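You operate a simulated robot arm through the tools that you are given. There is no shell and no other tool. Be economical: measure what you need, move in short steps, check, and stop when the job is done.

You run a simulated two-armed robot. Do the job below in one go: nothing can be reset, and whatever is moved stays where it is left.

TASK
Take the red cap on the upper shelf of the steel rack and put it away on the top of the beige bench. Open the right bench drawer, put the black pin on the top of the green belt away inside and shut the drawer again. Put the green plug from the short grey shelf on the grey ring on the top of the green belt. Pick up the yellow cup with one hand, pass it to the other hand and put it on the short grey shelf. Take the red tin and leave it on the long grey shelf. Take the steel cube from the long grey shelf and leave it on the short grey shelf. Any order will do. Set down upright: yellow cup, red tin.

It is judged by the outcome, as a careful person would: the job done as asked, and still so three seconds after it is handed in. It fails if anything else is knocked over, pushed out of place, dropped, spilled or broken. Lids that push on must go on centred and level and be pressed home; caps that screw on are set level and turned clockwise until they are tight.

THE ROBOT
Two 7-joint arms with two-finger parallel grippers on one trunk, on a base that drives. Base frame: it is fixed to the floor where the robot stands at the start and does not move with it; the origin is under the middle of the robot, x ahead of it, y to its left, z up. Readings come in m, rad, newtons and seconds.
The left shoulder is at the start at [0.07, 0.177, 1.185], the right one opposite. With the tool pointing down near the work surface each hand reaches from about 0.1 to 0.58 m from the robot's upright axis, wherever it stands, measured 20 degrees to its own side. Places, roughly: black pin (2x2x3 cm) [3.6, -6.6, 1]; drawer [0.8, -3.2, 0.8]; green plug (3x3x3 cm) [3.9, -6.8, 0.6]; grey ring (6x6x2 cm) [4, -7.5, 1]; long grey shelf [3.8, -9.3, 0.5]; red cap (5x5x2 cm) [0.6, -0.1, 1.1]; red tin [3.5, -8.5, 1]; right bench drawer [0.9, -3.2, 0.8]; short grey shelf [3.8, -6.8, 0.5]; steel cube [3.75, -8.75, 0.5]; top of the beige bench [-1.3, -3.1, 0.8]; yellow cup (8x8x13 cm) [3.7, -7.7, 1]. Payload 3.43 kg a hand.
The tool frame of a hand sits at the grasp point between the pads (the TCP): z along the fingers, y along the line on which they close. The tips reach 0.03 m beyond it. Largest opening 0.094 m; finger width 0.028, thickness 0.01; the body of the gripper, 0.05 by 0.096 m, starts 0.055 m behind the TCP.
Orientation is that of the tool frame in the base frame, as a unit quaternion [x, y, z, w]. With the fingers straight down and closing along the base's y, the tool's x points along the base's -x, its y along +y and its z along -z.

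THE INTERFACE
- The arms move only by the tool play_rows. It takes "left_commands", "right_commands" or both (then of equal length, played together; a hand with none holds still); each is a list of rows, each a list of 3 entries, a list of its own where there are three numbers: the shift along the tool's x, y, z in units of 25 mm (1.0 is 25 mm), then the turn, a rotation vector about the tool's x, y, z in units of 6 degrees (1.0 is 6 degrees), then the closure, from 0 (fully open) to 1 (shut). In form: [[[dx, dy, dz], [wx, wy, wz], fingers], ...]. A call has 1 to 10 rows; each row shifts and turns the commanded pose from where the row before left it, along the tool's axes as they then stand. A call with a number of a shift or a turn outside -1 to 1 is refused whole. A row lasts 0.2 s, in which the tool goes at most 0.05 m and 0.15 rad; a call with a longer step from one row to the next is refused whole, and so is a gripper value outside its range. A pose out of reach is approached as far as the arm can. The call stops where the force on the tool passes 40 N (or 10 N more than at its start, if that is more) or the arm is blocked; 0.2 s more then pass. The fingers move at their own pace (about 0.153 m/s each) and stop on an object; they squeeze with about 24 N. The grip force told is the motor's: it shows also when the fingers shut on nothing. Time passes only in rows, and 0.2 s behind the last, so rows that do not move let the fingers close. It gives the time, the measured TCP pose, the force on the tool (base axes), the opening and the grip force at its end, in the units of the frame above (readings bear some noise), with the torque about the TCP (base axes, N m) and any sound that the robot's microphone picked up.
- Cameras (640 x 400 px; columns grow to the right, rows downward): "scene" is now at [0.1416, -0.0208, 1.5273]; the picture's right is [-0.20, -0.98, -0.00], its down [-0.34, 0.07, -0.94] and it looks along [0.92, -0.19, -0.34] (base axes); focal length 288 px, centre (320, 200). "left" rides on the left gripper at [0.076, -0.014, -0.102] in its tool frame; the picture's right is [0.18, 0.98, 0.00], its down [-0.75, 0.14, -0.64] and it looks along [-0.63, 0.12, 0.77] (tool axes); focal length 243 px, centre (320, 200). "right" rides on the right gripper at [0.076, 0.014, -0.103] in its tool frame; the picture's right is [-0.18, 0.98, 0.00], its down [-0.75, -0.14, -0.64] and it looks along [-0.63, -0.12, 0.77] (tool axes); focal length 243 px, centre (320, 200). There is no depth. A picture from a camera that has moved, and an enlarged one, comes with that camera's place and axes in the base frame and with its lens.
- camera(camera): a new picture of that camera. It takes no simulated time.
- lift_body(by): slides the trunk up (or, below 0, down) by that many m; the arms and the scene camera ride with it, the base frame stays. It gives what a move gives, with no picture.
- base_move(legs): drives the robot by 1 to 6 legs, each [ahead, turn to the left] in m and rad, along the robot's own axes; the way and the turn of a leg run together, so that a leg with both is an arc; at most 1.5 m and 3.142 rad a leg. The arms and the cameras ride along, it lands a little off, and it stops where it bumps. It gives what a move gives.
- turn_head(pan, tilt): turns the head with the scene camera to pan (to the left, within 1.501 rad either way) and tilt (down, from -0.506 to 1.204), counted from straight ahead of the robot. It gives what a move gives.
- zoom(camera, box): a new picture of the part [left, top, right, bottom] of that camera's present view, enlarged. It takes no simulated time.
- job_done(): hands the job in; it is judged then, once.

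Go step by step. Nothing tells you exact positions but the pictures and the camera data: compare them with the known pose of the tool, close in by small moves and look again before you grip or let go. The budget is 217 turns and 228 pictures, counting those below and the enlarged ones. Unless the task says otherwise, let go and move clear before handing in.

The tools are called as name(argument=value, ...) on one line, values as JSON. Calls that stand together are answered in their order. play_rows: Moves the arms, as the interface text tells. Its arguments: {"type":"object","properties":{"left_commands":{"type":"array","items":{"type":"array"}},"right_commands":{"type":"array","items":{"type":"array"}}},"required":[]} The other tools are called the same way: lift_body (by) slides the trunk up or down; base_move (legs) drives the base; turn_head (pan, tilt) turns the head that bears the scene camera; camera (camera) takes a picture; zoom (camera, box) takes an enlarged picture of a part of a camera's view; job_done () hands the job in.

At the start:

```text
time_s: 0.0
left_tool_pos: [0.3585, 0.027, 1.3779]
left_tool_rot: [0.0, 1.0, 0.0, -0.001]
left_wrist_force: [-0.5, -0.1, -0.4]
left_ft_torque: [0.03, -0.03, 0.02]
left_grip_width: 0.0941
left_finger_force: 0.1
right_tool_pos: [0.3808, -0.3074, 1.2935]
right_tool_rot: [0.001, 1.0, 0.0, 0.001]
right_wrist_force: [0.9, 0.6, 0.4]
right_ft_torque: [0.02, 0.05, -0.01]
right_grip_width: 0.0938
right_finger_force: 0.1
trunk travel left (down, up): [-0.765, 0.075]
robot x, y, heading: [-0.0035, 0.0023, -0.001]
head pan, tilt: [-0.201, 0.349]
```

scene: 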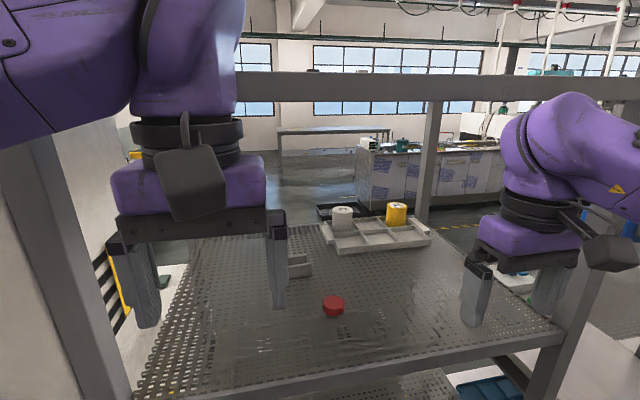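
right: 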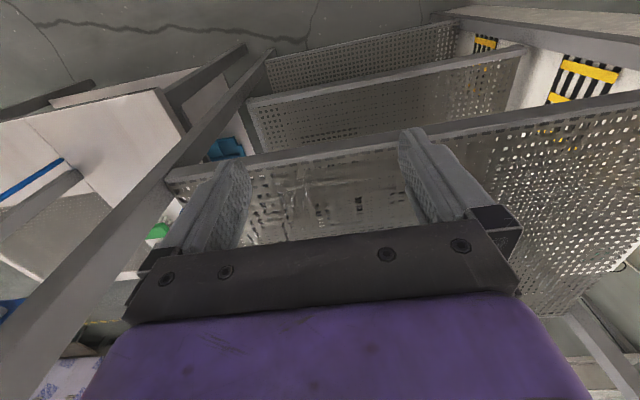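
left: 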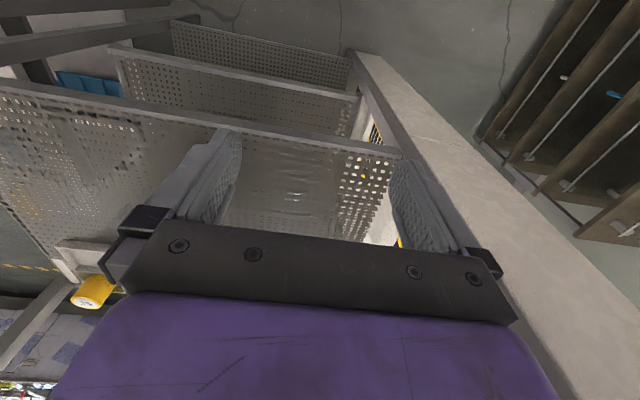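

I see the red cap on the perforated shelf at roughly [0.64, -0.15, 1.09], just out of reach. I'll check the rack's structure before driving closer.

turn_head(pan=-0.1, tilt=-0.3)

camera(camera="scene")

turn_head(pan=-0.1, tilt=0.75)

camera(camera="scene")

```text
time_s: 1.0
left_tool_pos: [0.3578, 0.0287, 1.377]
left_tool_rot: [0.0, 1.0, 0.0, 0.0]
left_wrist_force: [0.1, -0.7, -0.7]
left_ft_torque: [0.0, -0.03, -0.02]
left_grip_width: 0.094
left_finger_force: 0.1
right_tool_pos: [0.3802, -0.3088, 1.2931]
right_tool_rot: [0.001, 1.0, 0.0, 0.001]
right_wrist_force: [0.6, 0.4, 0.4]
right_ft_torque: [0.01, 0.01, 0.01]
right_grip_width: 0.094
right_finger_force: 0.0
trunk travel left (down, up): [-0.765, 0.075]
robot x, y, heading: [0.0016, 0.0025, 0.003]
head pan, tilt: [-0.099, -0.3]
```

```text
224 pictures are left
camera scene: at [0.1286, -0.01, 1.585], right [-0.1, -0.99, 0.0], down [0.29, -0.03, -0.96], along [0.95, -0.1, 0.29], focal length 288 px, centre (320, 200)
```

scene: 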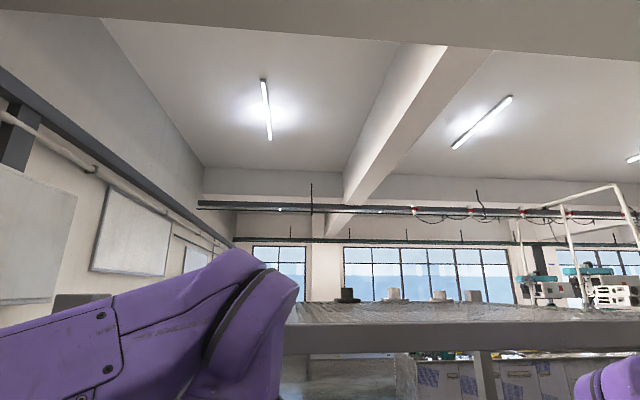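

```text
time_s: 2.3
left_tool_pos: [0.3582, 0.0282, 1.3771]
left_tool_rot: [0.0, 1.0, 0.0, 0.0]
left_wrist_force: [-0.5, 0.4, -0.5]
left_ft_torque: [-0.02, 0.02, 0.0]
left_grip_width: 0.0942
left_finger_force: 0.1
right_tool_pos: [0.3807, -0.3094, 1.2932]
right_tool_rot: [0.001, 1.0, 0.0, 0.001]
right_wrist_force: [-0.5, 0.7, 0.0]
right_ft_torque: [0.02, -0.01, 0.0]
right_grip_width: 0.0941
right_finger_force: 0.1
trunk travel left (down, up): [-0.765, 0.075]
robot x, y, heading: [-0.0011, 0.0017, 0.002]
head pan, tilt: [-0.099, 0.75]
```

```text
223 pictures are left
camera scene: at [0.1329, -0.0104, 1.4916], right [-0.1, -1.0, 0.0], down [-0.68, 0.07, -0.73], along [0.73, -0.07, -0.68], focal length 288 px, centre (320, 200)
```

scene: 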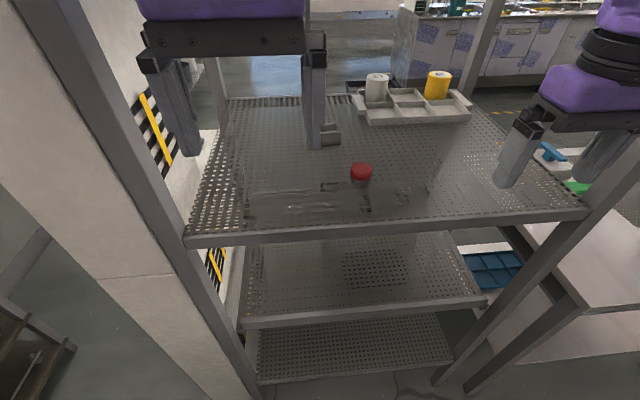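

The rack has a top board (underside about z 1.52, front edge about x 0.46) above the cap's shelf (about z 1.09). I'll retract the left hand, lower the trunk a bit and drive closer.

play_rows(left_commands=[[[1, 0, 0], [0, 0, 0], 0], [[1, 0, 0], [0, 0, 0], 0], [[1, 0, 0], [0, 0, 0], 0], [[1, 0, 0], [0, 0, 0], 0]], right_commands=[[[1, 0, 0], [0, 0, 0], 0], [[1, 0, 0], [0, 0, 0], 0], [[1, 0, 0], [0, 0, 0], 0], [[0, 0, 0], [0, 0, 0], 0]])

lift_body(by=-0.1)

base_move(legs=[[0.13, 0]])

camera(camera="scene")

```text
time_s: 3.3
left_tool_pos: [0.2571, 0.029, 1.3772]
left_tool_rot: [0.001, 1.0, -0.001, 0.0]
left_wrist_force: [0.5, 0.2, -0.4]
left_ft_torque: [0.01, -0.02, -0.03]
left_grip_width: 0.094
left_finger_force: 0.0
right_tool_pos: [0.3066, -0.3042, 1.291]
right_tool_rot: [0.002, 1.0, 0.001, 0.001]
right_wrist_force: [-0.1, -0.3, 0.5]
right_ft_torque: [0.02, -0.01, -0.01]
right_grip_width: 0.0941
right_finger_force: 0.0
right hand out of reach, approached as far as the arm can: row 3
trunk travel left (down, up): [-0.765, 0.075]
robot x, y, heading: [-0.0003, -0.0012, 0.001]
head pan, tilt: [-0.099, 0.75]
```

```text
time_s: 4.7
left_tool_pos: [0.2588, 0.0291, 1.2764]
left_tool_rot: [0.0, 1.0, 0.0, 0.0]
left_wrist_force: [-0.5, 0.6, -0.1]
left_ft_torque: [-0.02, 0.0, 0.0]
left_grip_width: 0.0939
left_finger_force: 0.0
right_tool_pos: [0.3087, -0.3042, 1.1918]
right_tool_rot: [0.0, 1.0, 0.0, 0.0]
right_wrist_force: [0.1, -0.2, -0.4]
right_ft_torque: [-0.02, -0.01, -0.02]
right_grip_width: 0.0941
right_finger_force: 0.1
trunk travel left (down, up): [-0.665, 0.175]
robot x, y, heading: [0.0006, 0.0026, -0.0]
head pan, tilt: [-0.099, 0.75]
```

```text
time_s: 6.0
left_tool_pos: [0.3899, 0.0303, 1.2771]
left_tool_rot: [-0.001, 1.0, 0.0, 0.001]
left_wrist_force: [0.1, 0.4, -0.3]
left_ft_torque: [-0.02, -0.03, -0.01]
left_grip_width: 0.0941
left_finger_force: 0.0
right_tool_pos: [0.4405, -0.3042, 1.1911]
right_tool_rot: [-0.001, 1.0, 0.001, 0.002]
right_wrist_force: [-0.2, -0.4, 0.0]
right_ft_torque: [0.0, 0.01, 0.02]
right_grip_width: 0.0938
right_finger_force: 0.1
trunk travel left (down, up): [-0.665, 0.175]
robot x, y, heading: [0.1323, 0.0021, 0.004]
head pan, tilt: [-0.099, 0.75]
```

```text
222 pictures are left
camera scene: at [0.2644, -0.01, 1.3917], right [-0.1, -1.0, 0.0], down [-0.68, 0.07, -0.73], along [0.73, -0.07, -0.68], focal length 288 px, centre (320, 200)
```

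scene: 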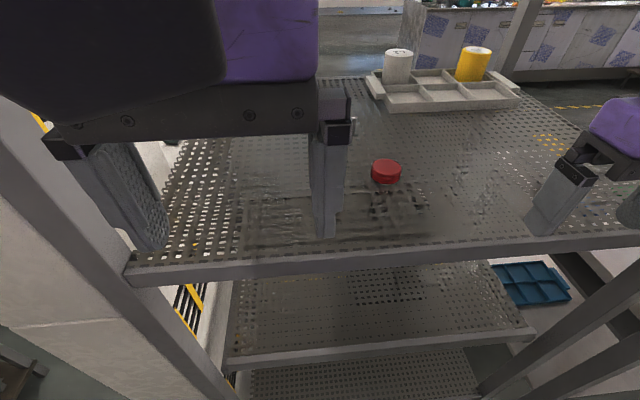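

The cap is at about [0.62, -0.15, 1.1]. I'll tilt the right tool 30° forward, bring it nearer and look with the wrist camera.

play_rows(right_commands=[[[0, 1, 0], [0, -1, 0], 0], [[0, 1, 0], [0, -1, 0], 0], [[0, 1, 0], [0, -1, 0], 0], [[0, 1, 0], [0, -1, 0], 0], [[0, 1, 0], [0, -1, 0], 0], [[-0.65, 0, 0.375], [0, 0, 0], 0], [[-0.65, 0, 0.375], [0, 0, 0], 0]])

camera(camera="right")

camera(camera="scene")

```text
time_s: 7.6
left_tool_pos: [0.3916, 0.031, 1.2764]
left_tool_rot: [-0.001, 1.0, -0.001, 0.001]
left_wrist_force: [0.0, 0.1, 0.0]
left_ft_torque: [-0.01, -0.02, -0.01]
left_grip_width: 0.0941
left_finger_force: 0.0
right_tool_pos: [0.4802, -0.1798, 1.1917]
right_tool_rot: [-0.001, 0.965, 0.0, 0.261]
right_wrist_force: [1.1, -0.3, 0.0]
right_ft_torque: [0.0, 0.02, 0.05]
right_grip_width: 0.094
right_finger_force: 0.0
trunk travel left (down, up): [-0.665, 0.175]
robot x, y, heading: [0.1343, 0.0003, -0.001]
head pan, tilt: [-0.099, 0.75]
```

```text
221 pictures are left
camera right: at [0.3629, -0.1638, 1.2411], right [0.16, 0.98, 0.09], down [0.33, -0.14, 0.93], along [0.93, -0.12, -0.35], focal length 243 px, centre (320, 200)
```

right: 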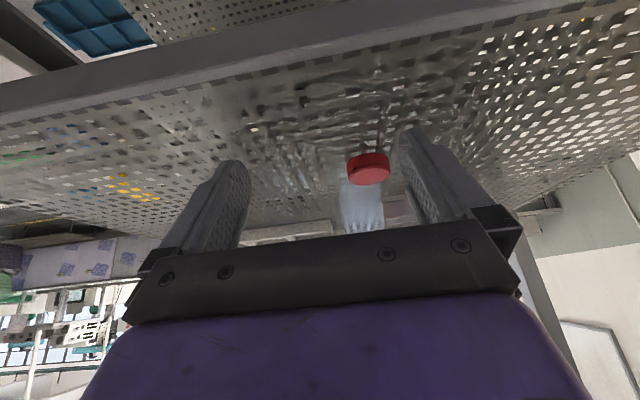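

```text
220 pictures are left
camera scene: at [0.2661, -0.0097, 1.3915], right [-0.1, -1.0, 0.0], down [-0.68, 0.07, -0.73], along [0.73, -0.07, -0.68], focal length 288 px, centre (320, 200)
```

scene: 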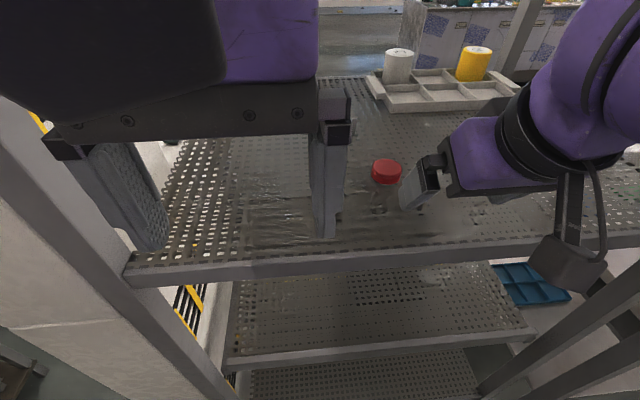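

Triangulating puts the cap near [0.60, -0.145, 1.12]. I'll move nearer at the same height and look again.

play_rows(right_commands=[[[-0.8, 0.45, 0.467], [0, 0, 0], 0], [[-0.8, 0.45, 0.467], [0, 0, 0], 0], [[-0.4, 0.45, 0.233], [0, 0, 0], 0]])

camera(camera="right")

camera(camera="scene")

```text
time_s: 8.4
left_tool_pos: [0.3914, 0.0304, 1.2769]
left_tool_rot: [-0.001, 1.0, 0.0, 0.0]
left_wrist_force: [-0.1, -0.1, -0.1]
left_ft_torque: [0.02, -0.02, 0.03]
left_grip_width: 0.094
left_finger_force: 0.1
right_tool_pos: [0.5386, -0.1449, 1.1913]
right_tool_rot: [0.0, 0.966, 0.0, 0.26]
right_wrist_force: [0.3, 1.1, -0.2]
right_ft_torque: [0.03, -0.02, -0.03]
right_grip_width: 0.0941
right_finger_force: 0.1
trunk travel left (down, up): [-0.665, 0.175]
robot x, y, heading: [0.1342, 0.0008, 0.005]
head pan, tilt: [-0.099, 0.75]
```

```text
219 pictures are left
camera right: at [0.4204, -0.1308, 1.2417], right [0.16, 0.98, 0.09], down [0.33, -0.14, 0.93], along [0.93, -0.12, -0.35], focal length 243 px, centre (320, 200)
```

right: 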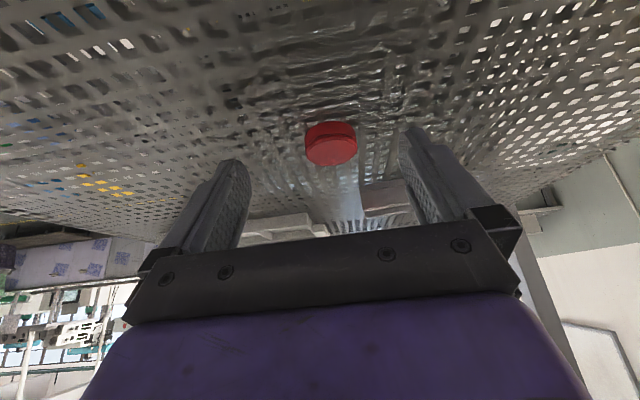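

```text
218 pictures are left
camera scene: at [0.2656, -0.0095, 1.3915], right [-0.1, -1.0, 0.0], down [-0.68, 0.07, -0.73], along [0.73, -0.07, -0.68], focal length 288 px, centre (320, 200)
```

scene: 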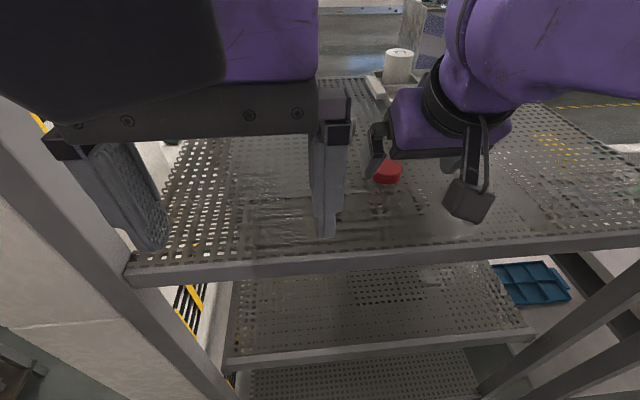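

The cap centre triangulates to [0.596, -0.140, 1.127]. I'll return the tool to vertical and move over the cap.

play_rows(right_commands=[[[0, 0, 0], [0, 1, 0], 0], [[0, 0, 0], [0, 1, 0], 0], [[0, 0, 0], [0, 1, 0], 0], [[0, 0, 0], [0, 1, 0], 0], [[0, 0, 0], [0, 1, 0], 0], [[-0.77, 0.07, 0], [0, 0, 0], 0], [[-0.77, 0.07, 0], [0, 0, 0], 0], [[-0.77, 0.06, 0], [0, 0, 0], 0]])

camera(camera="right")

camera(camera="scene")

```text
time_s: 10.2
left_tool_pos: [0.393, 0.0303, 1.277]
left_tool_rot: [-0.001, 1.0, 0.0, 0.0]
left_wrist_force: [0.6, -0.7, 0.0]
left_ft_torque: [0.01, -0.01, -0.02]
left_grip_width: 0.0936
left_finger_force: 0.1
right_tool_pos: [0.5959, -0.1403, 1.1909]
right_tool_rot: [0.001, 1.0, 0.001, 0.0]
right_wrist_force: [-0.1, 0.8, -0.9]
right_ft_torque: [-0.01, 0.03, -0.02]
right_grip_width: 0.094
right_finger_force: 0.0
trunk travel left (down, up): [-0.665, 0.175]
robot x, y, heading: [0.1295, -0.0, -0.001]
head pan, tilt: [-0.099, 0.75]
```

```text
217 pictures are left
camera right: at [0.5187, -0.125, 1.2934], right [0.18, 0.98, 0.0], down [0.75, -0.14, 0.64], along [0.63, -0.12, -0.77], focal length 243 px, centre (320, 200)
```

right: 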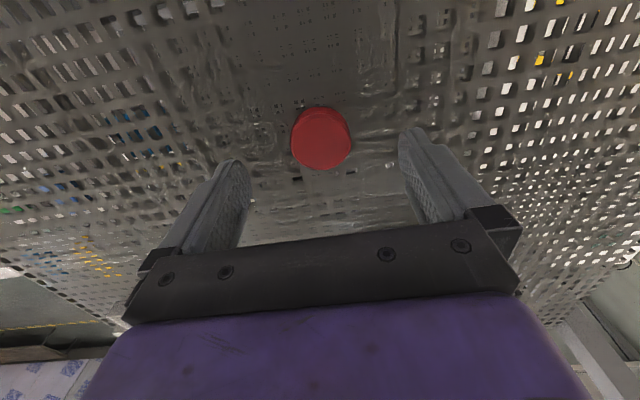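

```text
216 pictures are left
camera scene: at [0.2667, -0.0093, 1.3914], right [-0.1, -1.0, 0.0], down [-0.68, 0.07, -0.73], along [0.73, -0.07, -0.68], focal length 288 px, centre (320, 200)
```

scene: 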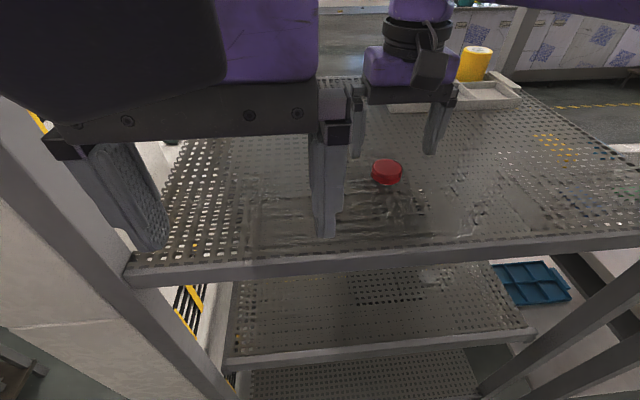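

Everything agrees. I'll go down 0.041 m and grip the cap.

play_rows(right_commands=[[[0, 0, 0.8], [0, 0, 0], 0], [[0, 0, 0.5], [0, 0, 0], 0], [[0, 0, 0.36], [0, 0, 0], 0], [[0, 0, 0], [0, 0, 0], 1], [[0, 0, 0], [0, 0, 0], 1], [[0, 0, 0], [0, 0, 0], 1]])

camera(camera="right")

```text
time_s: 11.6
left_tool_pos: [0.3913, 0.0293, 1.2772]
left_tool_rot: [-0.001, 1.0, 0.0, 0.0]
left_wrist_force: [0.3, -0.6, 0.6]
left_ft_torque: [0.05, -0.01, -0.02]
left_grip_width: 0.0941
left_finger_force: 0.1
right_tool_pos: [0.5941, -0.1398, 1.15]
right_tool_rot: [-0.001, 1.0, 0.001, 0.001]
right_wrist_force: [-0.2, -0.3, -0.2]
right_ft_torque: [-0.01, 0.0, -0.04]
right_grip_width: 0.0423
right_finger_force: 24.2
trunk travel left (down, up): [-0.665, 0.175]
robot x, y, heading: [0.1325, -0.0009, 0.002]
head pan, tilt: [-0.099, 0.75]
```

```text
215 pictures are left
camera right: at [0.5168, -0.124, 1.2521], right [0.18, 0.98, 0.0], down [0.75, -0.14, 0.64], along [0.63, -0.12, -0.77], focal length 243 px, centre (320, 200)
```

right: 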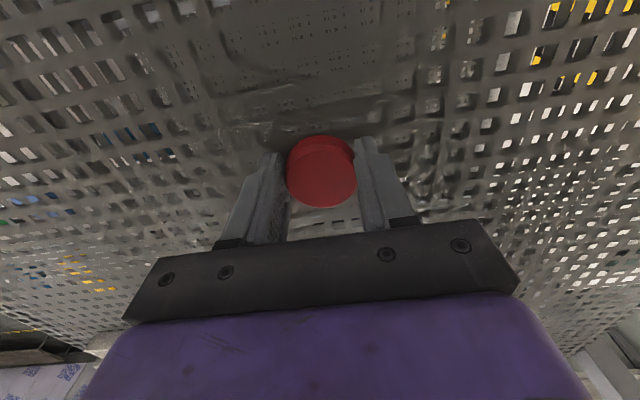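

Cap gripped (0.042 m). I'll lift it, pull it out toward me, then back away from the rack.

play_rows(right_commands=[[[0, 0, -1], [0, 0, 0], 1], [[0, 0, -1], [0, 0, 0], 1], [[0.9, 0, 0], [0, 0, 0], 1], [[0.9, 0, 0], [0, 0, 0], 1], [[0.9, 0, 0], [0, 0, 0], 1], [[0.9, 0, 0], [0, 0, 0], 1], [[0.9, -0.5, 0], [0, 0, 0], 1], [[0.9, -0.5, 0], [0, 0, 0], 1]])

base_move(legs=[[-0.5, 0]])

turn_head(pan=-1.4, tilt=0.25)

camera(camera="scene")

camera(camera="right")

```text
time_s: 13.4
left_tool_pos: [0.3906, 0.0283, 1.2771]
left_tool_rot: [-0.001, 1.0, 0.001, 0.001]
left_wrist_force: [-0.6, -0.1, 0.6]
left_ft_torque: [0.01, 0.01, -0.04]
left_grip_width: 0.0939
left_finger_force: 0.0
right_tool_pos: [0.4589, -0.1653, 1.1995]
right_tool_rot: [0.0, 1.0, 0.001, 0.001]
right_wrist_force: [-0.2, -0.8, -0.7]
right_ft_torque: [0.0, -0.01, 0.01]
right_grip_width: 0.0419
right_finger_force: 23.3
trunk travel left (down, up): [-0.665, 0.175]
robot x, y, heading: [0.1306, -0.0004, 0.002]
head pan, tilt: [-0.099, 0.75]
```

```text
time_s: 16.3
left_tool_pos: [-0.1131, 0.0289, 1.2776]
left_tool_rot: [0.001, 1.0, 0.0, 0.0]
left_wrist_force: [0.8, 1.1, 0.3]
left_ft_torque: [0.02, 0.0, -0.01]
left_grip_width: 0.0936
left_finger_force: 0.0
right_tool_pos: [-0.0458, -0.1651, 1.1999]
right_tool_rot: [0.003, 1.0, 0.001, 0.002]
right_wrist_force: [-0.7, -0.6, -1.1]
right_ft_torque: [0.01, 0.0, -0.03]
right_grip_width: 0.0421
right_finger_force: 24.1
trunk travel left (down, up): [-0.665, 0.175]
robot x, y, heading: [-0.3703, -0.0001, -0.0]
head pan, tilt: [-0.099, 0.75]
```

```text
time_s: 17.8
left_tool_pos: [-0.1141, 0.0293, 1.2772]
left_tool_rot: [0.001, 1.0, 0.0, 0.0]
left_wrist_force: [0.9, -0.1, -0.2]
left_ft_torque: [0.06, 0.02, 0.03]
left_grip_width: 0.0937
left_finger_force: 0.0
right_tool_pos: [-0.0464, -0.1674, 1.1983]
right_tool_rot: [0.002, 1.0, 0.001, 0.001]
right_wrist_force: [1.4, -0.1, 0.0]
right_ft_torque: [0.02, 0.0, 0.04]
right_grip_width: 0.0423
right_finger_force: 24.2
trunk travel left (down, up): [-0.665, 0.175]
robot x, y, heading: [-0.3751, -0.0006, -0.002]
head pan, tilt: [-1.4, 0.25]
```

```text
214 pictures are left
camera scene: at [-0.3065, -0.0937, 1.4366], right [-0.99, -0.17, 0.0], down [-0.04, 0.24, -0.97], along [0.16, -0.96, -0.25], focal length 288 px, centre (320, 200)
```

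scene: 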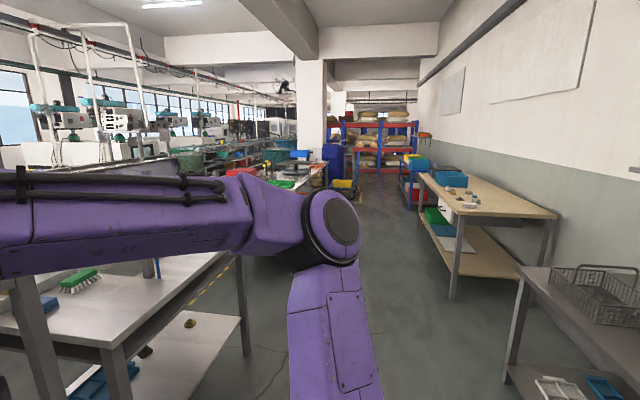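

```text
213 pictures are left
camera right: at [-0.1231, -0.1502, 1.3008], right [0.19, 0.98, 0.0], down [0.75, -0.15, 0.64], along [0.63, -0.12, -0.77], focal length 243 px, centre (320, 200)
```

right: 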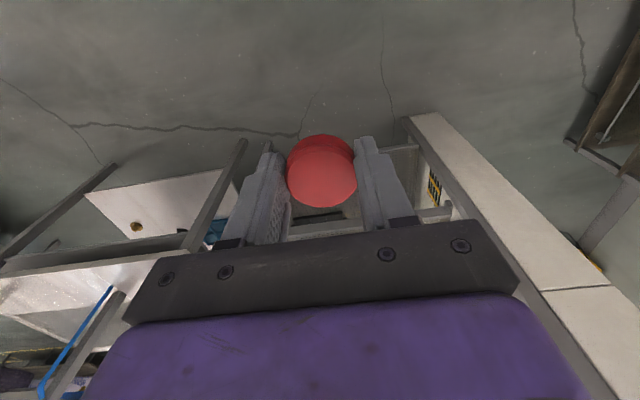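

Cap secured and clear of the rack. The beige bench is on the right of the corridor (top about x -1.7 to -1.0, y -4.35 to -2.3, z 0.8); I'll turn right and drive down the corridor toward it.

base_move(legs=[[0, -1.571], [1.4, 0]])

turn_head(pan=-0.5, tilt=0.4)

camera(camera="scene")

turn_head(pan=0.7, tilt=0.3)

camera(camera="scene")

```text
time_s: 28.6
left_tool_pos: [-0.3288, -1.649, 1.2774]
left_tool_rot: [0.703, 0.711, 0.001, 0.0]
left_wrist_force: [0.4, 0.6, 0.4]
left_ft_torque: [0.01, 0.0, 0.0]
left_grip_width: 0.0939
left_finger_force: 0.0
right_tool_pos: [-0.5226, -1.7206, 1.1978]
right_tool_rot: [0.704, 0.711, 0.0, 0.002]
right_wrist_force: [-0.7, -0.2, 0.3]
right_ft_torque: [0.0, 0.04, 0.0]
right_grip_width: 0.0419
right_finger_force: 23.6
trunk travel left (down, up): [-0.665, 0.175]
robot x, y, heading: [-0.3625, -1.3925, -1.558]
head pan, tilt: [-1.4, 0.25]
```

```text
time_s: 29.8
left_tool_pos: [-0.328, -1.6509, 1.2782]
left_tool_rot: [0.703, 0.711, 0.0, 0.0]
left_wrist_force: [-0.2, -0.1, 0.6]
left_ft_torque: [0.01, -0.01, -0.01]
left_grip_width: 0.0939
left_finger_force: 0.1
right_tool_pos: [-0.522, -1.7218, 1.1989]
right_tool_rot: [0.703, 0.711, 0.0, 0.001]
right_wrist_force: [0.4, 0.4, -0.2]
right_ft_torque: [-0.02, 0.01, 0.03]
right_grip_width: 0.0424
right_finger_force: 24.2
trunk travel left (down, up): [-0.665, 0.175]
robot x, y, heading: [-0.3613, -1.3939, -1.554]
head pan, tilt: [-0.499, 0.4]
```

```text
212 pictures are left
camera scene: at [-0.404, -1.5266, 1.4226], right [-0.88, 0.47, 0.0], down [0.18, 0.34, -0.92], along [-0.43, -0.81, -0.39], focal length 288 px, centre (320, 200)
```

scene: 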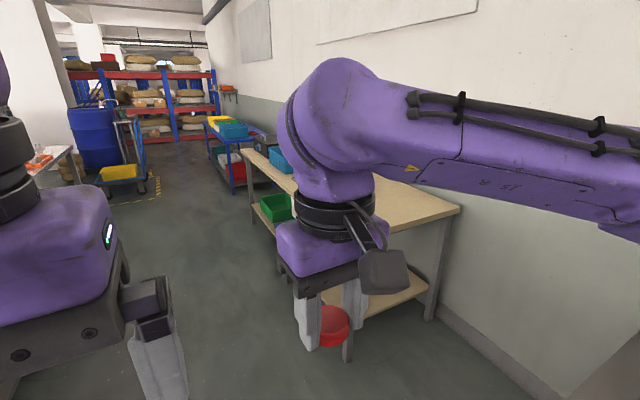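

```text
time_s: 31.2
left_tool_pos: [-0.3291, -1.6502, 1.2764]
left_tool_rot: [0.703, 0.711, 0.0, 0.0]
left_wrist_force: [-0.2, 0.7, 0.3]
left_ft_torque: [-0.03, 0.01, 0.03]
left_grip_width: 0.094
left_finger_force: 0.1
right_tool_pos: [-0.5232, -1.722, 1.1996]
right_tool_rot: [0.703, 0.711, 0.0, 0.001]
right_wrist_force: [-0.6, 0.3, 0.0]
right_ft_torque: [-0.02, -0.01, 0.0]
right_grip_width: 0.0418
right_finger_force: 24.5
trunk travel left (down, up): [-0.665, 0.175]
robot x, y, heading: [-0.3627, -1.3962, -1.56]
head pan, tilt: [0.7, 0.3]
```

```text
211 pictures are left
camera scene: at [-0.2996, -1.5155, 1.4319], right [-0.76, -0.65, 0.0], down [-0.19, 0.22, -0.96], along [0.62, -0.72, -0.3], focal length 288 px, centre (320, 200)
```

scene: 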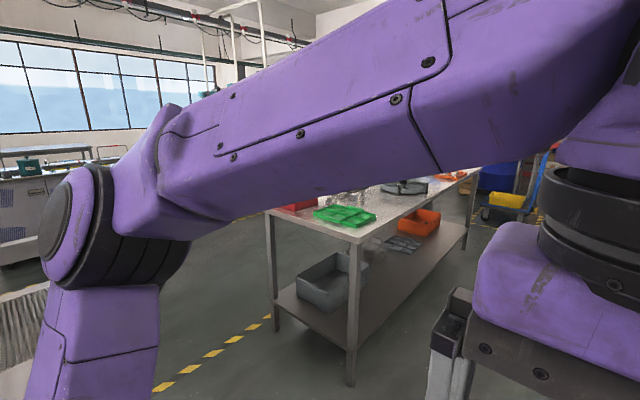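

The corridor is clear. I'll drive 1.2 m further, turn right to face the bench and look.

base_move(legs=[[1.2, 0], [0, -1.571]])

turn_head(pan=0, tilt=0.65)

camera(camera="scene")

```text
time_s: 41.2
left_tool_pos: [-0.5982, -2.6456, 1.2769]
left_tool_rot: [1.0, 0.007, 0.0, 0.0]
left_wrist_force: [-0.5, 0.5, 0.4]
left_ft_torque: [0.02, -0.01, -0.03]
left_grip_width: 0.094
left_finger_force: 0.1
right_tool_pos: [-0.669, -2.4522, 1.2001]
right_tool_rot: [1.0, 0.006, -0.001, 0.001]
right_wrist_force: [0.5, -0.5, 0.3]
right_ft_torque: [0.01, 0.01, 0.01]
right_grip_width: 0.0421
right_finger_force: 24.6
trunk travel left (down, up): [-0.665, 0.175]
robot x, y, heading: [-0.3393, -2.6124, -3.127]
head pan, tilt: [0.7, 0.3]
```

```text
time_s: 42.2
left_tool_pos: [-0.599, -2.6459, 1.2764]
left_tool_rot: [1.0, 0.007, 0.001, 0.0]
left_wrist_force: [-0.1, 0.0, 0.4]
left_ft_torque: [0.02, -0.03, 0.0]
left_grip_width: 0.0942
left_finger_force: 0.0
right_tool_pos: [-0.669, -2.451, 1.1991]
right_tool_rot: [1.0, 0.006, -0.002, 0.001]
right_wrist_force: [-0.5, 0.3, 0.0]
right_ft_torque: [0.02, 0.01, 0.02]
right_grip_width: 0.042
right_finger_force: 23.8
trunk travel left (down, up): [-0.665, 0.175]
robot x, y, heading: [-0.3375, -2.6111, -3.124]
head pan, tilt: [0.0, 0.649]
```

```text
210 pictures are left
camera scene: at [-0.4774, -2.6162, 1.4002], right [-0.01, 1.0, 0.0], down [0.6, 0.01, -0.8], along [-0.8, -0.01, -0.6], focal length 288 px, centre (320, 200)
```

scene: 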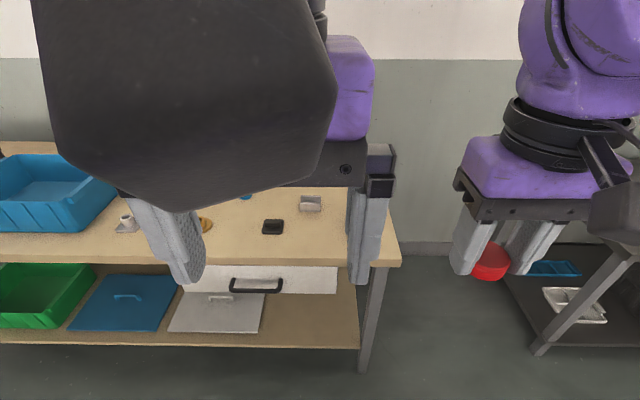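

The bench's right end is clear around [-1.09, -2.53]. I'll drive in 0.25 m, lower the trunk, and check.

base_move(legs=[[0.25, 0]])

lift_body(by=-0.22)

camera(camera="scene")

camera(camera="right")

```text
time_s: 44.1
left_tool_pos: [-0.8541, -2.6491, 1.2781]
left_tool_rot: [1.0, 0.008, -0.001, 0.0]
left_wrist_force: [-0.5, 0.1, -0.6]
left_ft_torque: [0.0, 0.01, 0.0]
left_grip_width: 0.0941
left_finger_force: 0.1
right_tool_pos: [-0.9259, -2.4556, 1.1991]
right_tool_rot: [1.0, 0.007, -0.002, 0.001]
right_wrist_force: [0.4, -0.4, -0.2]
right_ft_torque: [0.01, 0.0, 0.02]
right_grip_width: 0.0419
right_finger_force: 24.0
trunk travel left (down, up): [-0.665, 0.175]
robot x, y, heading: [-0.6011, -2.6167, -3.127]
head pan, tilt: [0.0, 0.649]
```

```text
time_s: 46.4
left_tool_pos: [-0.8559, -2.6497, 1.0574]
left_tool_rot: [1.0, 0.008, -0.002, 0.0]
left_wrist_force: [0.3, 0.2, 0.1]
left_ft_torque: [-0.01, 0.0, 0.02]
left_grip_width: 0.094
left_finger_force: 0.1
right_tool_pos: [-0.9264, -2.457, 0.9805]
right_tool_rot: [1.0, 0.008, -0.001, 0.001]
right_wrist_force: [-0.1, 0.1, -0.6]
right_ft_torque: [0.01, 0.03, 0.0]
right_grip_width: 0.042
right_finger_force: 24.1
trunk travel left (down, up): [-0.445, 0.395]
robot x, y, heading: [-0.5956, -2.6161, -3.125]
head pan, tilt: [0.0, 0.649]
```

```text
209 pictures are left
camera scene: at [-0.734, -2.6201, 1.1802], right [-0.02, 1.0, 0.0], down [0.6, 0.01, -0.8], along [-0.8, -0.01, -0.6], focal length 288 px, centre (320, 200)
```

scene: 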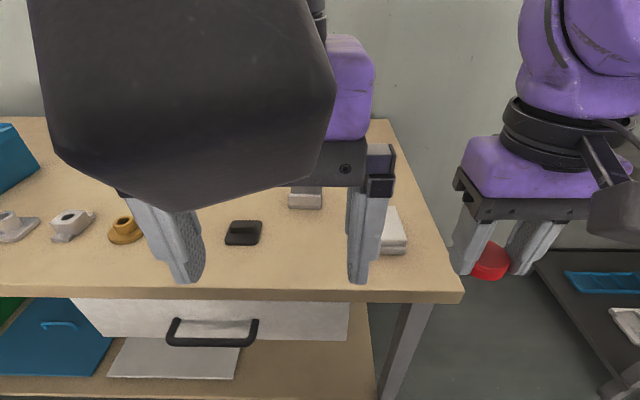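

```text
208 pictures are left
camera right: at [-0.8504, -2.4681, 1.081], right [-0.17, -0.99, 0.0], down [-0.75, 0.13, 0.64], along [-0.63, 0.11, -0.77], focal length 243 px, centre (320, 200)
```

right: 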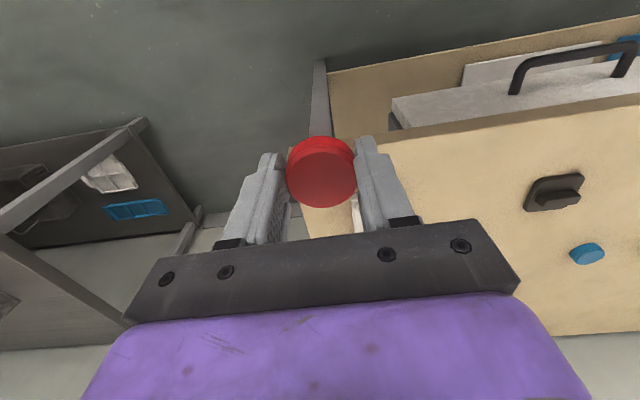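

A white block sits behind my left finger, so I'll use the clear spot at about [-1.09, -2.625] between it and the black piece. First the left hand moves aside.

play_rows(left_commands=[[[0, 1, 0], [0, 0, 0], 0], [[0, 1, 0], [0, 0, 0], 0], [[0, 1, 0], [0, 0, 0], 0], [[0, 1, 0], [0, 0, 0], 0], [[0, 1, 0], [0, 0, 0], 0], [[0, 1, 0], [0, 0, 0], 0]])

play_rows(right_commands=[[[-0.82, 0.84, 0], [0, 0, 0], 1], [[-0.82, 0.84, 0], [0, 0, 0], 1], [[-0.82, 0.84, 0], [0, 0, 0], 1], [[-0.82, 0.84, 0], [0, 0, 0], 1], [[-0.82, 0.84, 0.2], [0, 0, 0], 1], [[-0.82, 0.84, 0.3], [0, 0, 0], 1], [[-0.82, 0.84, 0.4], [0, 0, 0], 1], [[-0.82, 0.84, 0.4], [0, 0, 0], 1]])

camera(camera="scene")

camera(camera="right")

```text
time_s: 47.8
left_tool_pos: [-0.8442, -2.7855, 1.0432]
left_tool_rot: [1.0, 0.008, 0.0, 0.001]
left_wrist_force: [-0.2, -0.6, 0.3]
left_ft_torque: [-0.02, 0.0, -0.01]
left_grip_width: 0.094
left_finger_force: 0.1
left hand out of reach, approached as far as the arm can: row 5, 6
right_tool_pos: [-0.9263, -2.4567, 0.9796]
right_tool_rot: [1.0, 0.007, 0.0, 0.001]
right_wrist_force: [0.3, 0.5, -0.3]
right_ft_torque: [-0.01, -0.01, -0.01]
right_grip_width: 0.0423
right_finger_force: 23.8
trunk travel left (down, up): [-0.445, 0.395]
robot x, y, heading: [-0.5966, -2.6173, -3.129]
head pan, tilt: [0.0, 0.649]
```

```text
time_s: 49.6
left_tool_pos: [-0.8446, -2.7854, 1.0427]
left_tool_rot: [1.0, 0.008, -0.001, -0.001]
left_wrist_force: [0.5, -0.1, -0.5]
left_ft_torque: [0.0, -0.01, 0.0]
left_grip_width: 0.094
left_finger_force: 0.1
right_tool_pos: [-1.0906, -2.6272, 0.9465]
right_tool_rot: [1.0, 0.007, -0.001, 0.0]
right_wrist_force: [0.1, -0.4, -0.6]
right_ft_torque: [0.01, -0.04, -0.01]
right_grip_width: 0.042
right_finger_force: 23.7
trunk travel left (down, up): [-0.445, 0.395]
robot x, y, heading: [-0.5988, -2.6128, -3.126]
head pan, tilt: [0.0, 0.649]
```

```text
207 pictures are left
camera scene: at [-0.735, -2.6212, 1.18], right [-0.02, 1.0, 0.0], down [0.61, 0.01, -0.8], along [-0.8, -0.01, -0.61], focal length 288 px, centre (320, 200)
```

scene: 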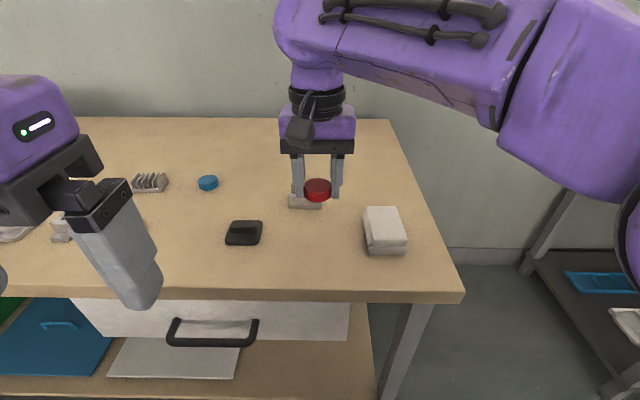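

```text
206 pictures are left
camera right: at [-1.015, -2.6402, 1.0479], right [-0.17, -0.99, 0.0], down [-0.75, 0.13, 0.64], along [-0.63, 0.11, -0.77], focal length 243 px, centre (320, 200)
```

right: 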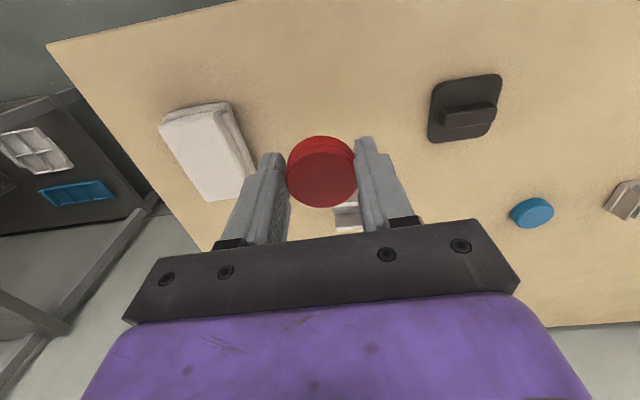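

The spot is clear. I'll lower the cap most of the way.

play_rows(right_commands=[[[0, 0, 0.95], [0, 0, 0], 1], [[0, 0, 0.95], [0, 0, 0], 1], [[0, 0, 0.95], [0, 0, 0], 1], [[0, 0, 0.6], [0, 0, 0], 1], [[0, 0, 0.4], [0, 0, 0], 1], [[0, 0, 0.2], [0, 0, 0], 1]])

zoom(camera="scene", box=[240, 120, 440, 300])

```text
time_s: 51.0
left_tool_pos: [-0.8439, -2.7856, 1.0428]
left_tool_rot: [1.0, 0.008, 0.0, -0.001]
left_wrist_force: [-0.4, -0.7, 0.1]
left_ft_torque: [-0.05, -0.05, -0.01]
left_grip_width: 0.0939
left_finger_force: 0.2
right_tool_pos: [-1.0886, -2.6263, 0.8463]
right_tool_rot: [1.0, 0.008, -0.001, 0.0]
right_wrist_force: [-0.1, 0.0, 0.8]
right_ft_torque: [-0.02, -0.02, -0.02]
right_grip_width: 0.0422
right_finger_force: 24.1
trunk travel left (down, up): [-0.445, 0.395]
robot x, y, heading: [-0.5975, -2.6186, -3.127]
head pan, tilt: [0.0, 0.649]
```

```text
2.22 times, centred on (340, 210) of scene
camera zoom: at [-0.7342, -2.6203, 1.1801], right [-0.02, 1.0, 0.0], down [0.6, 0.01, -0.8], along [-0.8, -0.01, -0.6], focal length 640 px, centre (276, 178)
```

zoom: 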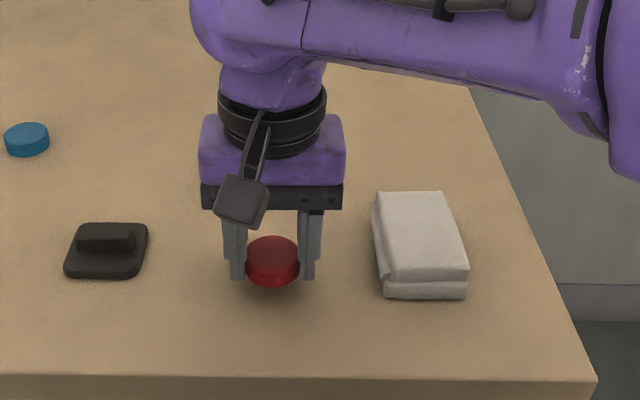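

It's nearly touching; I'll go down in small steps until I feel contact.

play_rows(right_commands=[[[0, 0, 0.16], [0, 0, 0], 1], [[0, 0, 0.16], [0, 0, 0], 1]])

play_rows(right_commands=[[[0, 0, 0.12], [0, 0, 0], 1]])

play_rows(right_commands=[[[0, 0, 0.12], [0, 0, 0], 1]])

```text
time_s: 51.6
left_tool_pos: [-0.8442, -2.7842, 1.0433]
left_tool_rot: [1.0, 0.008, 0.001, 0.001]
left_wrist_force: [-0.3, 0.6, 0.4]
left_ft_torque: [0.01, 0.05, 0.02]
left_grip_width: 0.0941
left_finger_force: 0.1
right_tool_pos: [-1.0887, -2.6262, 0.8378]
right_tool_rot: [1.0, 0.007, -0.002, 0.001]
right_wrist_force: [0.5, 0.6, 0.5]
right_ft_torque: [-0.01, 0.02, 0.01]
right_grip_width: 0.0423
right_finger_force: 23.8
trunk travel left (down, up): [-0.445, 0.395]
robot x, y, heading: [-0.5979, -2.6167, -3.125]
head pan, tilt: [0.0, 0.649]
```

```text
time_s: 52.0
left_tool_pos: [-0.8432, -2.7847, 1.0439]
left_tool_rot: [1.0, 0.008, -0.001, -0.001]
left_wrist_force: [-1.3, -1.0, -0.3]
left_ft_torque: [0.01, 0.02, 0.0]
left_grip_width: 0.0941
left_finger_force: 0.0
right_tool_pos: [-1.0885, -2.627, 0.8341]
right_tool_rot: [1.0, 0.008, 0.0, 0.001]
right_wrist_force: [-0.3, -0.5, 0.2]
right_ft_torque: [-0.02, 0.0, 0.0]
right_grip_width: 0.0422
right_finger_force: 24.4
trunk travel left (down, up): [-0.445, 0.395]
robot x, y, heading: [-0.5993, -2.6139, -3.127]
head pan, tilt: [0.0, 0.649]
```

```text
time_s: 52.4
left_tool_pos: [-0.844, -2.7854, 1.0433]
left_tool_rot: [1.0, 0.008, -0.001, 0.0]
left_wrist_force: [-0.4, 0.3, -0.5]
left_ft_torque: [0.02, 0.01, 0.01]
left_grip_width: 0.0938
left_finger_force: 0.0
right_tool_pos: [-1.0884, -2.6266, 0.8324]
right_tool_rot: [1.0, 0.007, -0.001, -0.001]
right_wrist_force: [-0.2, -0.2, -1.7]
right_ft_torque: [0.06, 0.0, 0.01]
right_grip_width: 0.0423
right_finger_force: 24.0
trunk travel left (down, up): [-0.445, 0.395]
robot x, y, heading: [-0.5944, -2.6159, -3.122]
head pan, tilt: [0.0, 0.649]
```

Contact at TCP z 0.832. I'll release slightly, lift away and look.

play_rows(right_commands=[[[0, 0, 0], [0, 0, 0], 0.35], [[0, 0, 0], [0, 0, 0], 0.35], [[0, 0, -0.5], [0, 0, 0], 0.35], [[0, 0, -1], [0, 0, 0], 0.35], [[0, 0, -1], [0, 0, 0], 0.35], [[0, 0, -1], [0, 0, 0], 0.35], [[0, 0, -1], [0, 0, 0], 0.35], [[0, 0, -1], [0, 0, 0], 0.35]])

camera(camera="scene")

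```text
time_s: 54.2
left_tool_pos: [-0.8434, -2.7849, 1.0425]
left_tool_rot: [1.0, 0.008, -0.001, 0.0]
left_wrist_force: [0.2, 0.4, -0.3]
left_ft_torque: [-0.06, 0.0, -0.01]
left_grip_width: 0.094
left_finger_force: 0.0
right_tool_pos: [-1.0863, -2.6265, 0.9697]
right_tool_rot: [1.0, 0.007, -0.001, 0.0]
right_wrist_force: [-0.3, 0.3, 0.4]
right_ft_torque: [0.02, -0.02, 0.02]
right_grip_width: 0.0608
right_finger_force: 0.1
trunk travel left (down, up): [-0.445, 0.395]
robot x, y, heading: [-0.5947, -2.6185, -3.129]
head pan, tilt: [0.0, 0.649]
```

```text
204 pictures are left
camera scene: at [-0.7339, -2.6202, 1.1801], right [-0.02, 1.0, 0.0], down [0.6, 0.01, -0.8], along [-0.8, -0.01, -0.6], focal length 288 px, centre (320, 200)
```

scene: 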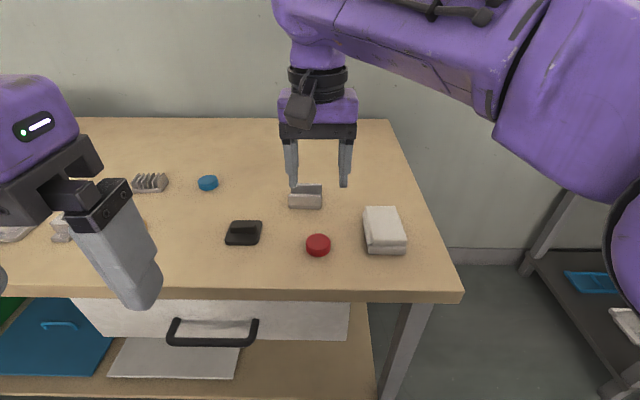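

The red cap is on the bench. I'll retract, raise, back off and turn to face down the corridor to find the drawer bench.

play_rows(right_commands=[[[0.9, -0.5, -0.8], [0, 0, 0], 0], [[0.9, -0.5, -0.8], [0, 0, 0], 0], [[0.9, -0.5, -0.8], [0, 0, 0], 0], [[0.9, -0.5, -0.8], [0, 0, 0], 0], [[0.9, -0.5, 0], [0, 0, 0], 0], [[0.9, -0.5, 0], [0, 0, 0], 0]])

base_move(legs=[[-0.25, 0], [0, 1.571]])

turn_head(pan=0.9, tilt=0.4)

camera(camera="scene")

turn_head(pan=0.1, tilt=0.2)

camera(camera="scene")

```text
time_s: 55.6
left_tool_pos: [-0.8434, -2.7838, 1.0441]
left_tool_rot: [1.0, 0.008, -0.001, 0.0]
left_wrist_force: [1.3, 0.4, 0.5]
left_ft_torque: [0.0, -0.01, 0.01]
left_grip_width: 0.0938
left_finger_force: 0.1
right_tool_pos: [-0.9527, -2.548, 1.0491]
right_tool_rot: [1.0, 0.007, -0.001, 0.0]
right_wrist_force: [0.4, 0.0, -0.5]
right_ft_torque: [-0.03, 0.01, -0.01]
right_grip_width: 0.094
right_finger_force: 0.1
trunk travel left (down, up): [-0.445, 0.395]
robot x, y, heading: [-0.5958, -2.6139, -3.124]
head pan, tilt: [0.0, 0.649]
```

```text
time_s: 61.3
left_tool_pos: [-0.1739, -2.8558, 1.0431]
left_tool_rot: [0.694, 0.72, -0.001, 0.001]
left_wrist_force: [0.5, -0.2, 0.4]
left_ft_torque: [-0.02, 0.01, -0.03]
left_grip_width: 0.0941
left_finger_force: 0.0
right_tool_pos: [-0.4069, -2.9699, 1.0492]
right_tool_rot: [0.694, 0.72, 0.0, 0.001]
right_wrist_force: [0.7, -0.3, 0.2]
right_ft_torque: [0.0, -0.03, -0.02]
right_grip_width: 0.0939
right_finger_force: 0.0
trunk travel left (down, up): [-0.445, 0.395]
robot x, y, heading: [-0.347, -2.6115, -1.535]
head pan, tilt: [0.0, 0.649]
```

```text
time_s: 62.5
left_tool_pos: [-0.1743, -2.8546, 1.0445]
left_tool_rot: [0.695, 0.719, 0.0, -0.001]
left_wrist_force: [0.3, -0.3, 0.7]
left_ft_torque: [0.01, 0.03, 0.0]
left_grip_width: 0.0941
left_finger_force: 0.0
right_tool_pos: [-0.408, -2.9691, 1.048]
right_tool_rot: [0.694, 0.72, 0.0, 0.001]
right_wrist_force: [-0.8, -0.3, 1.4]
right_ft_torque: [-0.01, -0.02, 0.0]
right_grip_width: 0.0939
right_finger_force: 0.1
trunk travel left (down, up): [-0.445, 0.395]
robot x, y, heading: [-0.3484, -2.6111, -1.537]
head pan, tilt: [0.901, 0.4]
```

```text
203 pictures are left
camera scene: at [-0.2716, -2.7194, 1.2026], right [-0.59, -0.81, 0.0], down [-0.31, 0.23, -0.92], along [0.74, -0.55, -0.39], focal length 288 px, centre (320, 200)
```

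scene: 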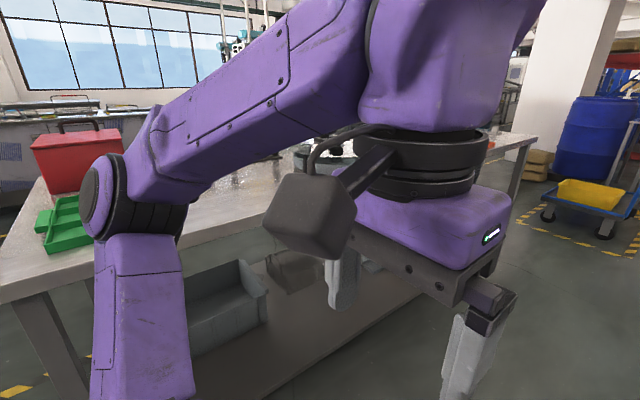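

```text
time_s: 63.6
left_tool_pos: [-0.1743, -2.8553, 1.0445]
left_tool_rot: [0.694, 0.72, -0.001, 0.0]
left_wrist_force: [-0.2, 0.5, 0.7]
left_ft_torque: [0.0, 0.01, 0.0]
left_grip_width: 0.0938
left_finger_force: 0.0
right_tool_pos: [-0.4062, -2.9695, 1.0483]
right_tool_rot: [0.694, 0.72, -0.001, 0.002]
right_wrist_force: [0.5, -1.0, 0.7]
right_ft_torque: [-0.01, 0.03, -0.01]
right_grip_width: 0.0942
right_finger_force: 0.1
trunk travel left (down, up): [-0.445, 0.395]
robot x, y, heading: [-0.348, -2.613, -1.536]
head pan, tilt: [0.099, 0.201]
```

```text
202 pictures are left
camera scene: at [-0.3334, -2.7568, 1.2212], right [-0.99, -0.14, 0.0], down [-0.03, 0.2, -0.98], along [0.13, -0.97, -0.2], focal length 288 px, centre (320, 200)
```

scene: 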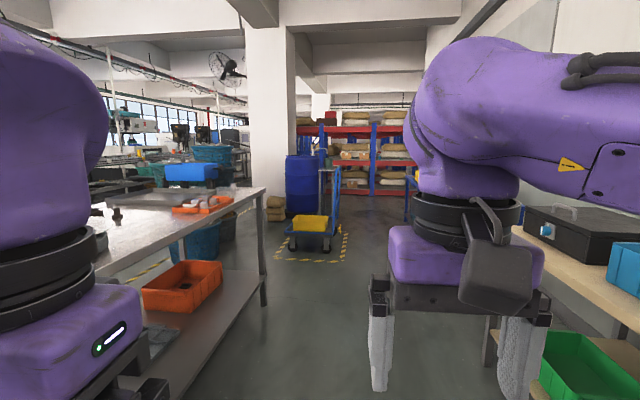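

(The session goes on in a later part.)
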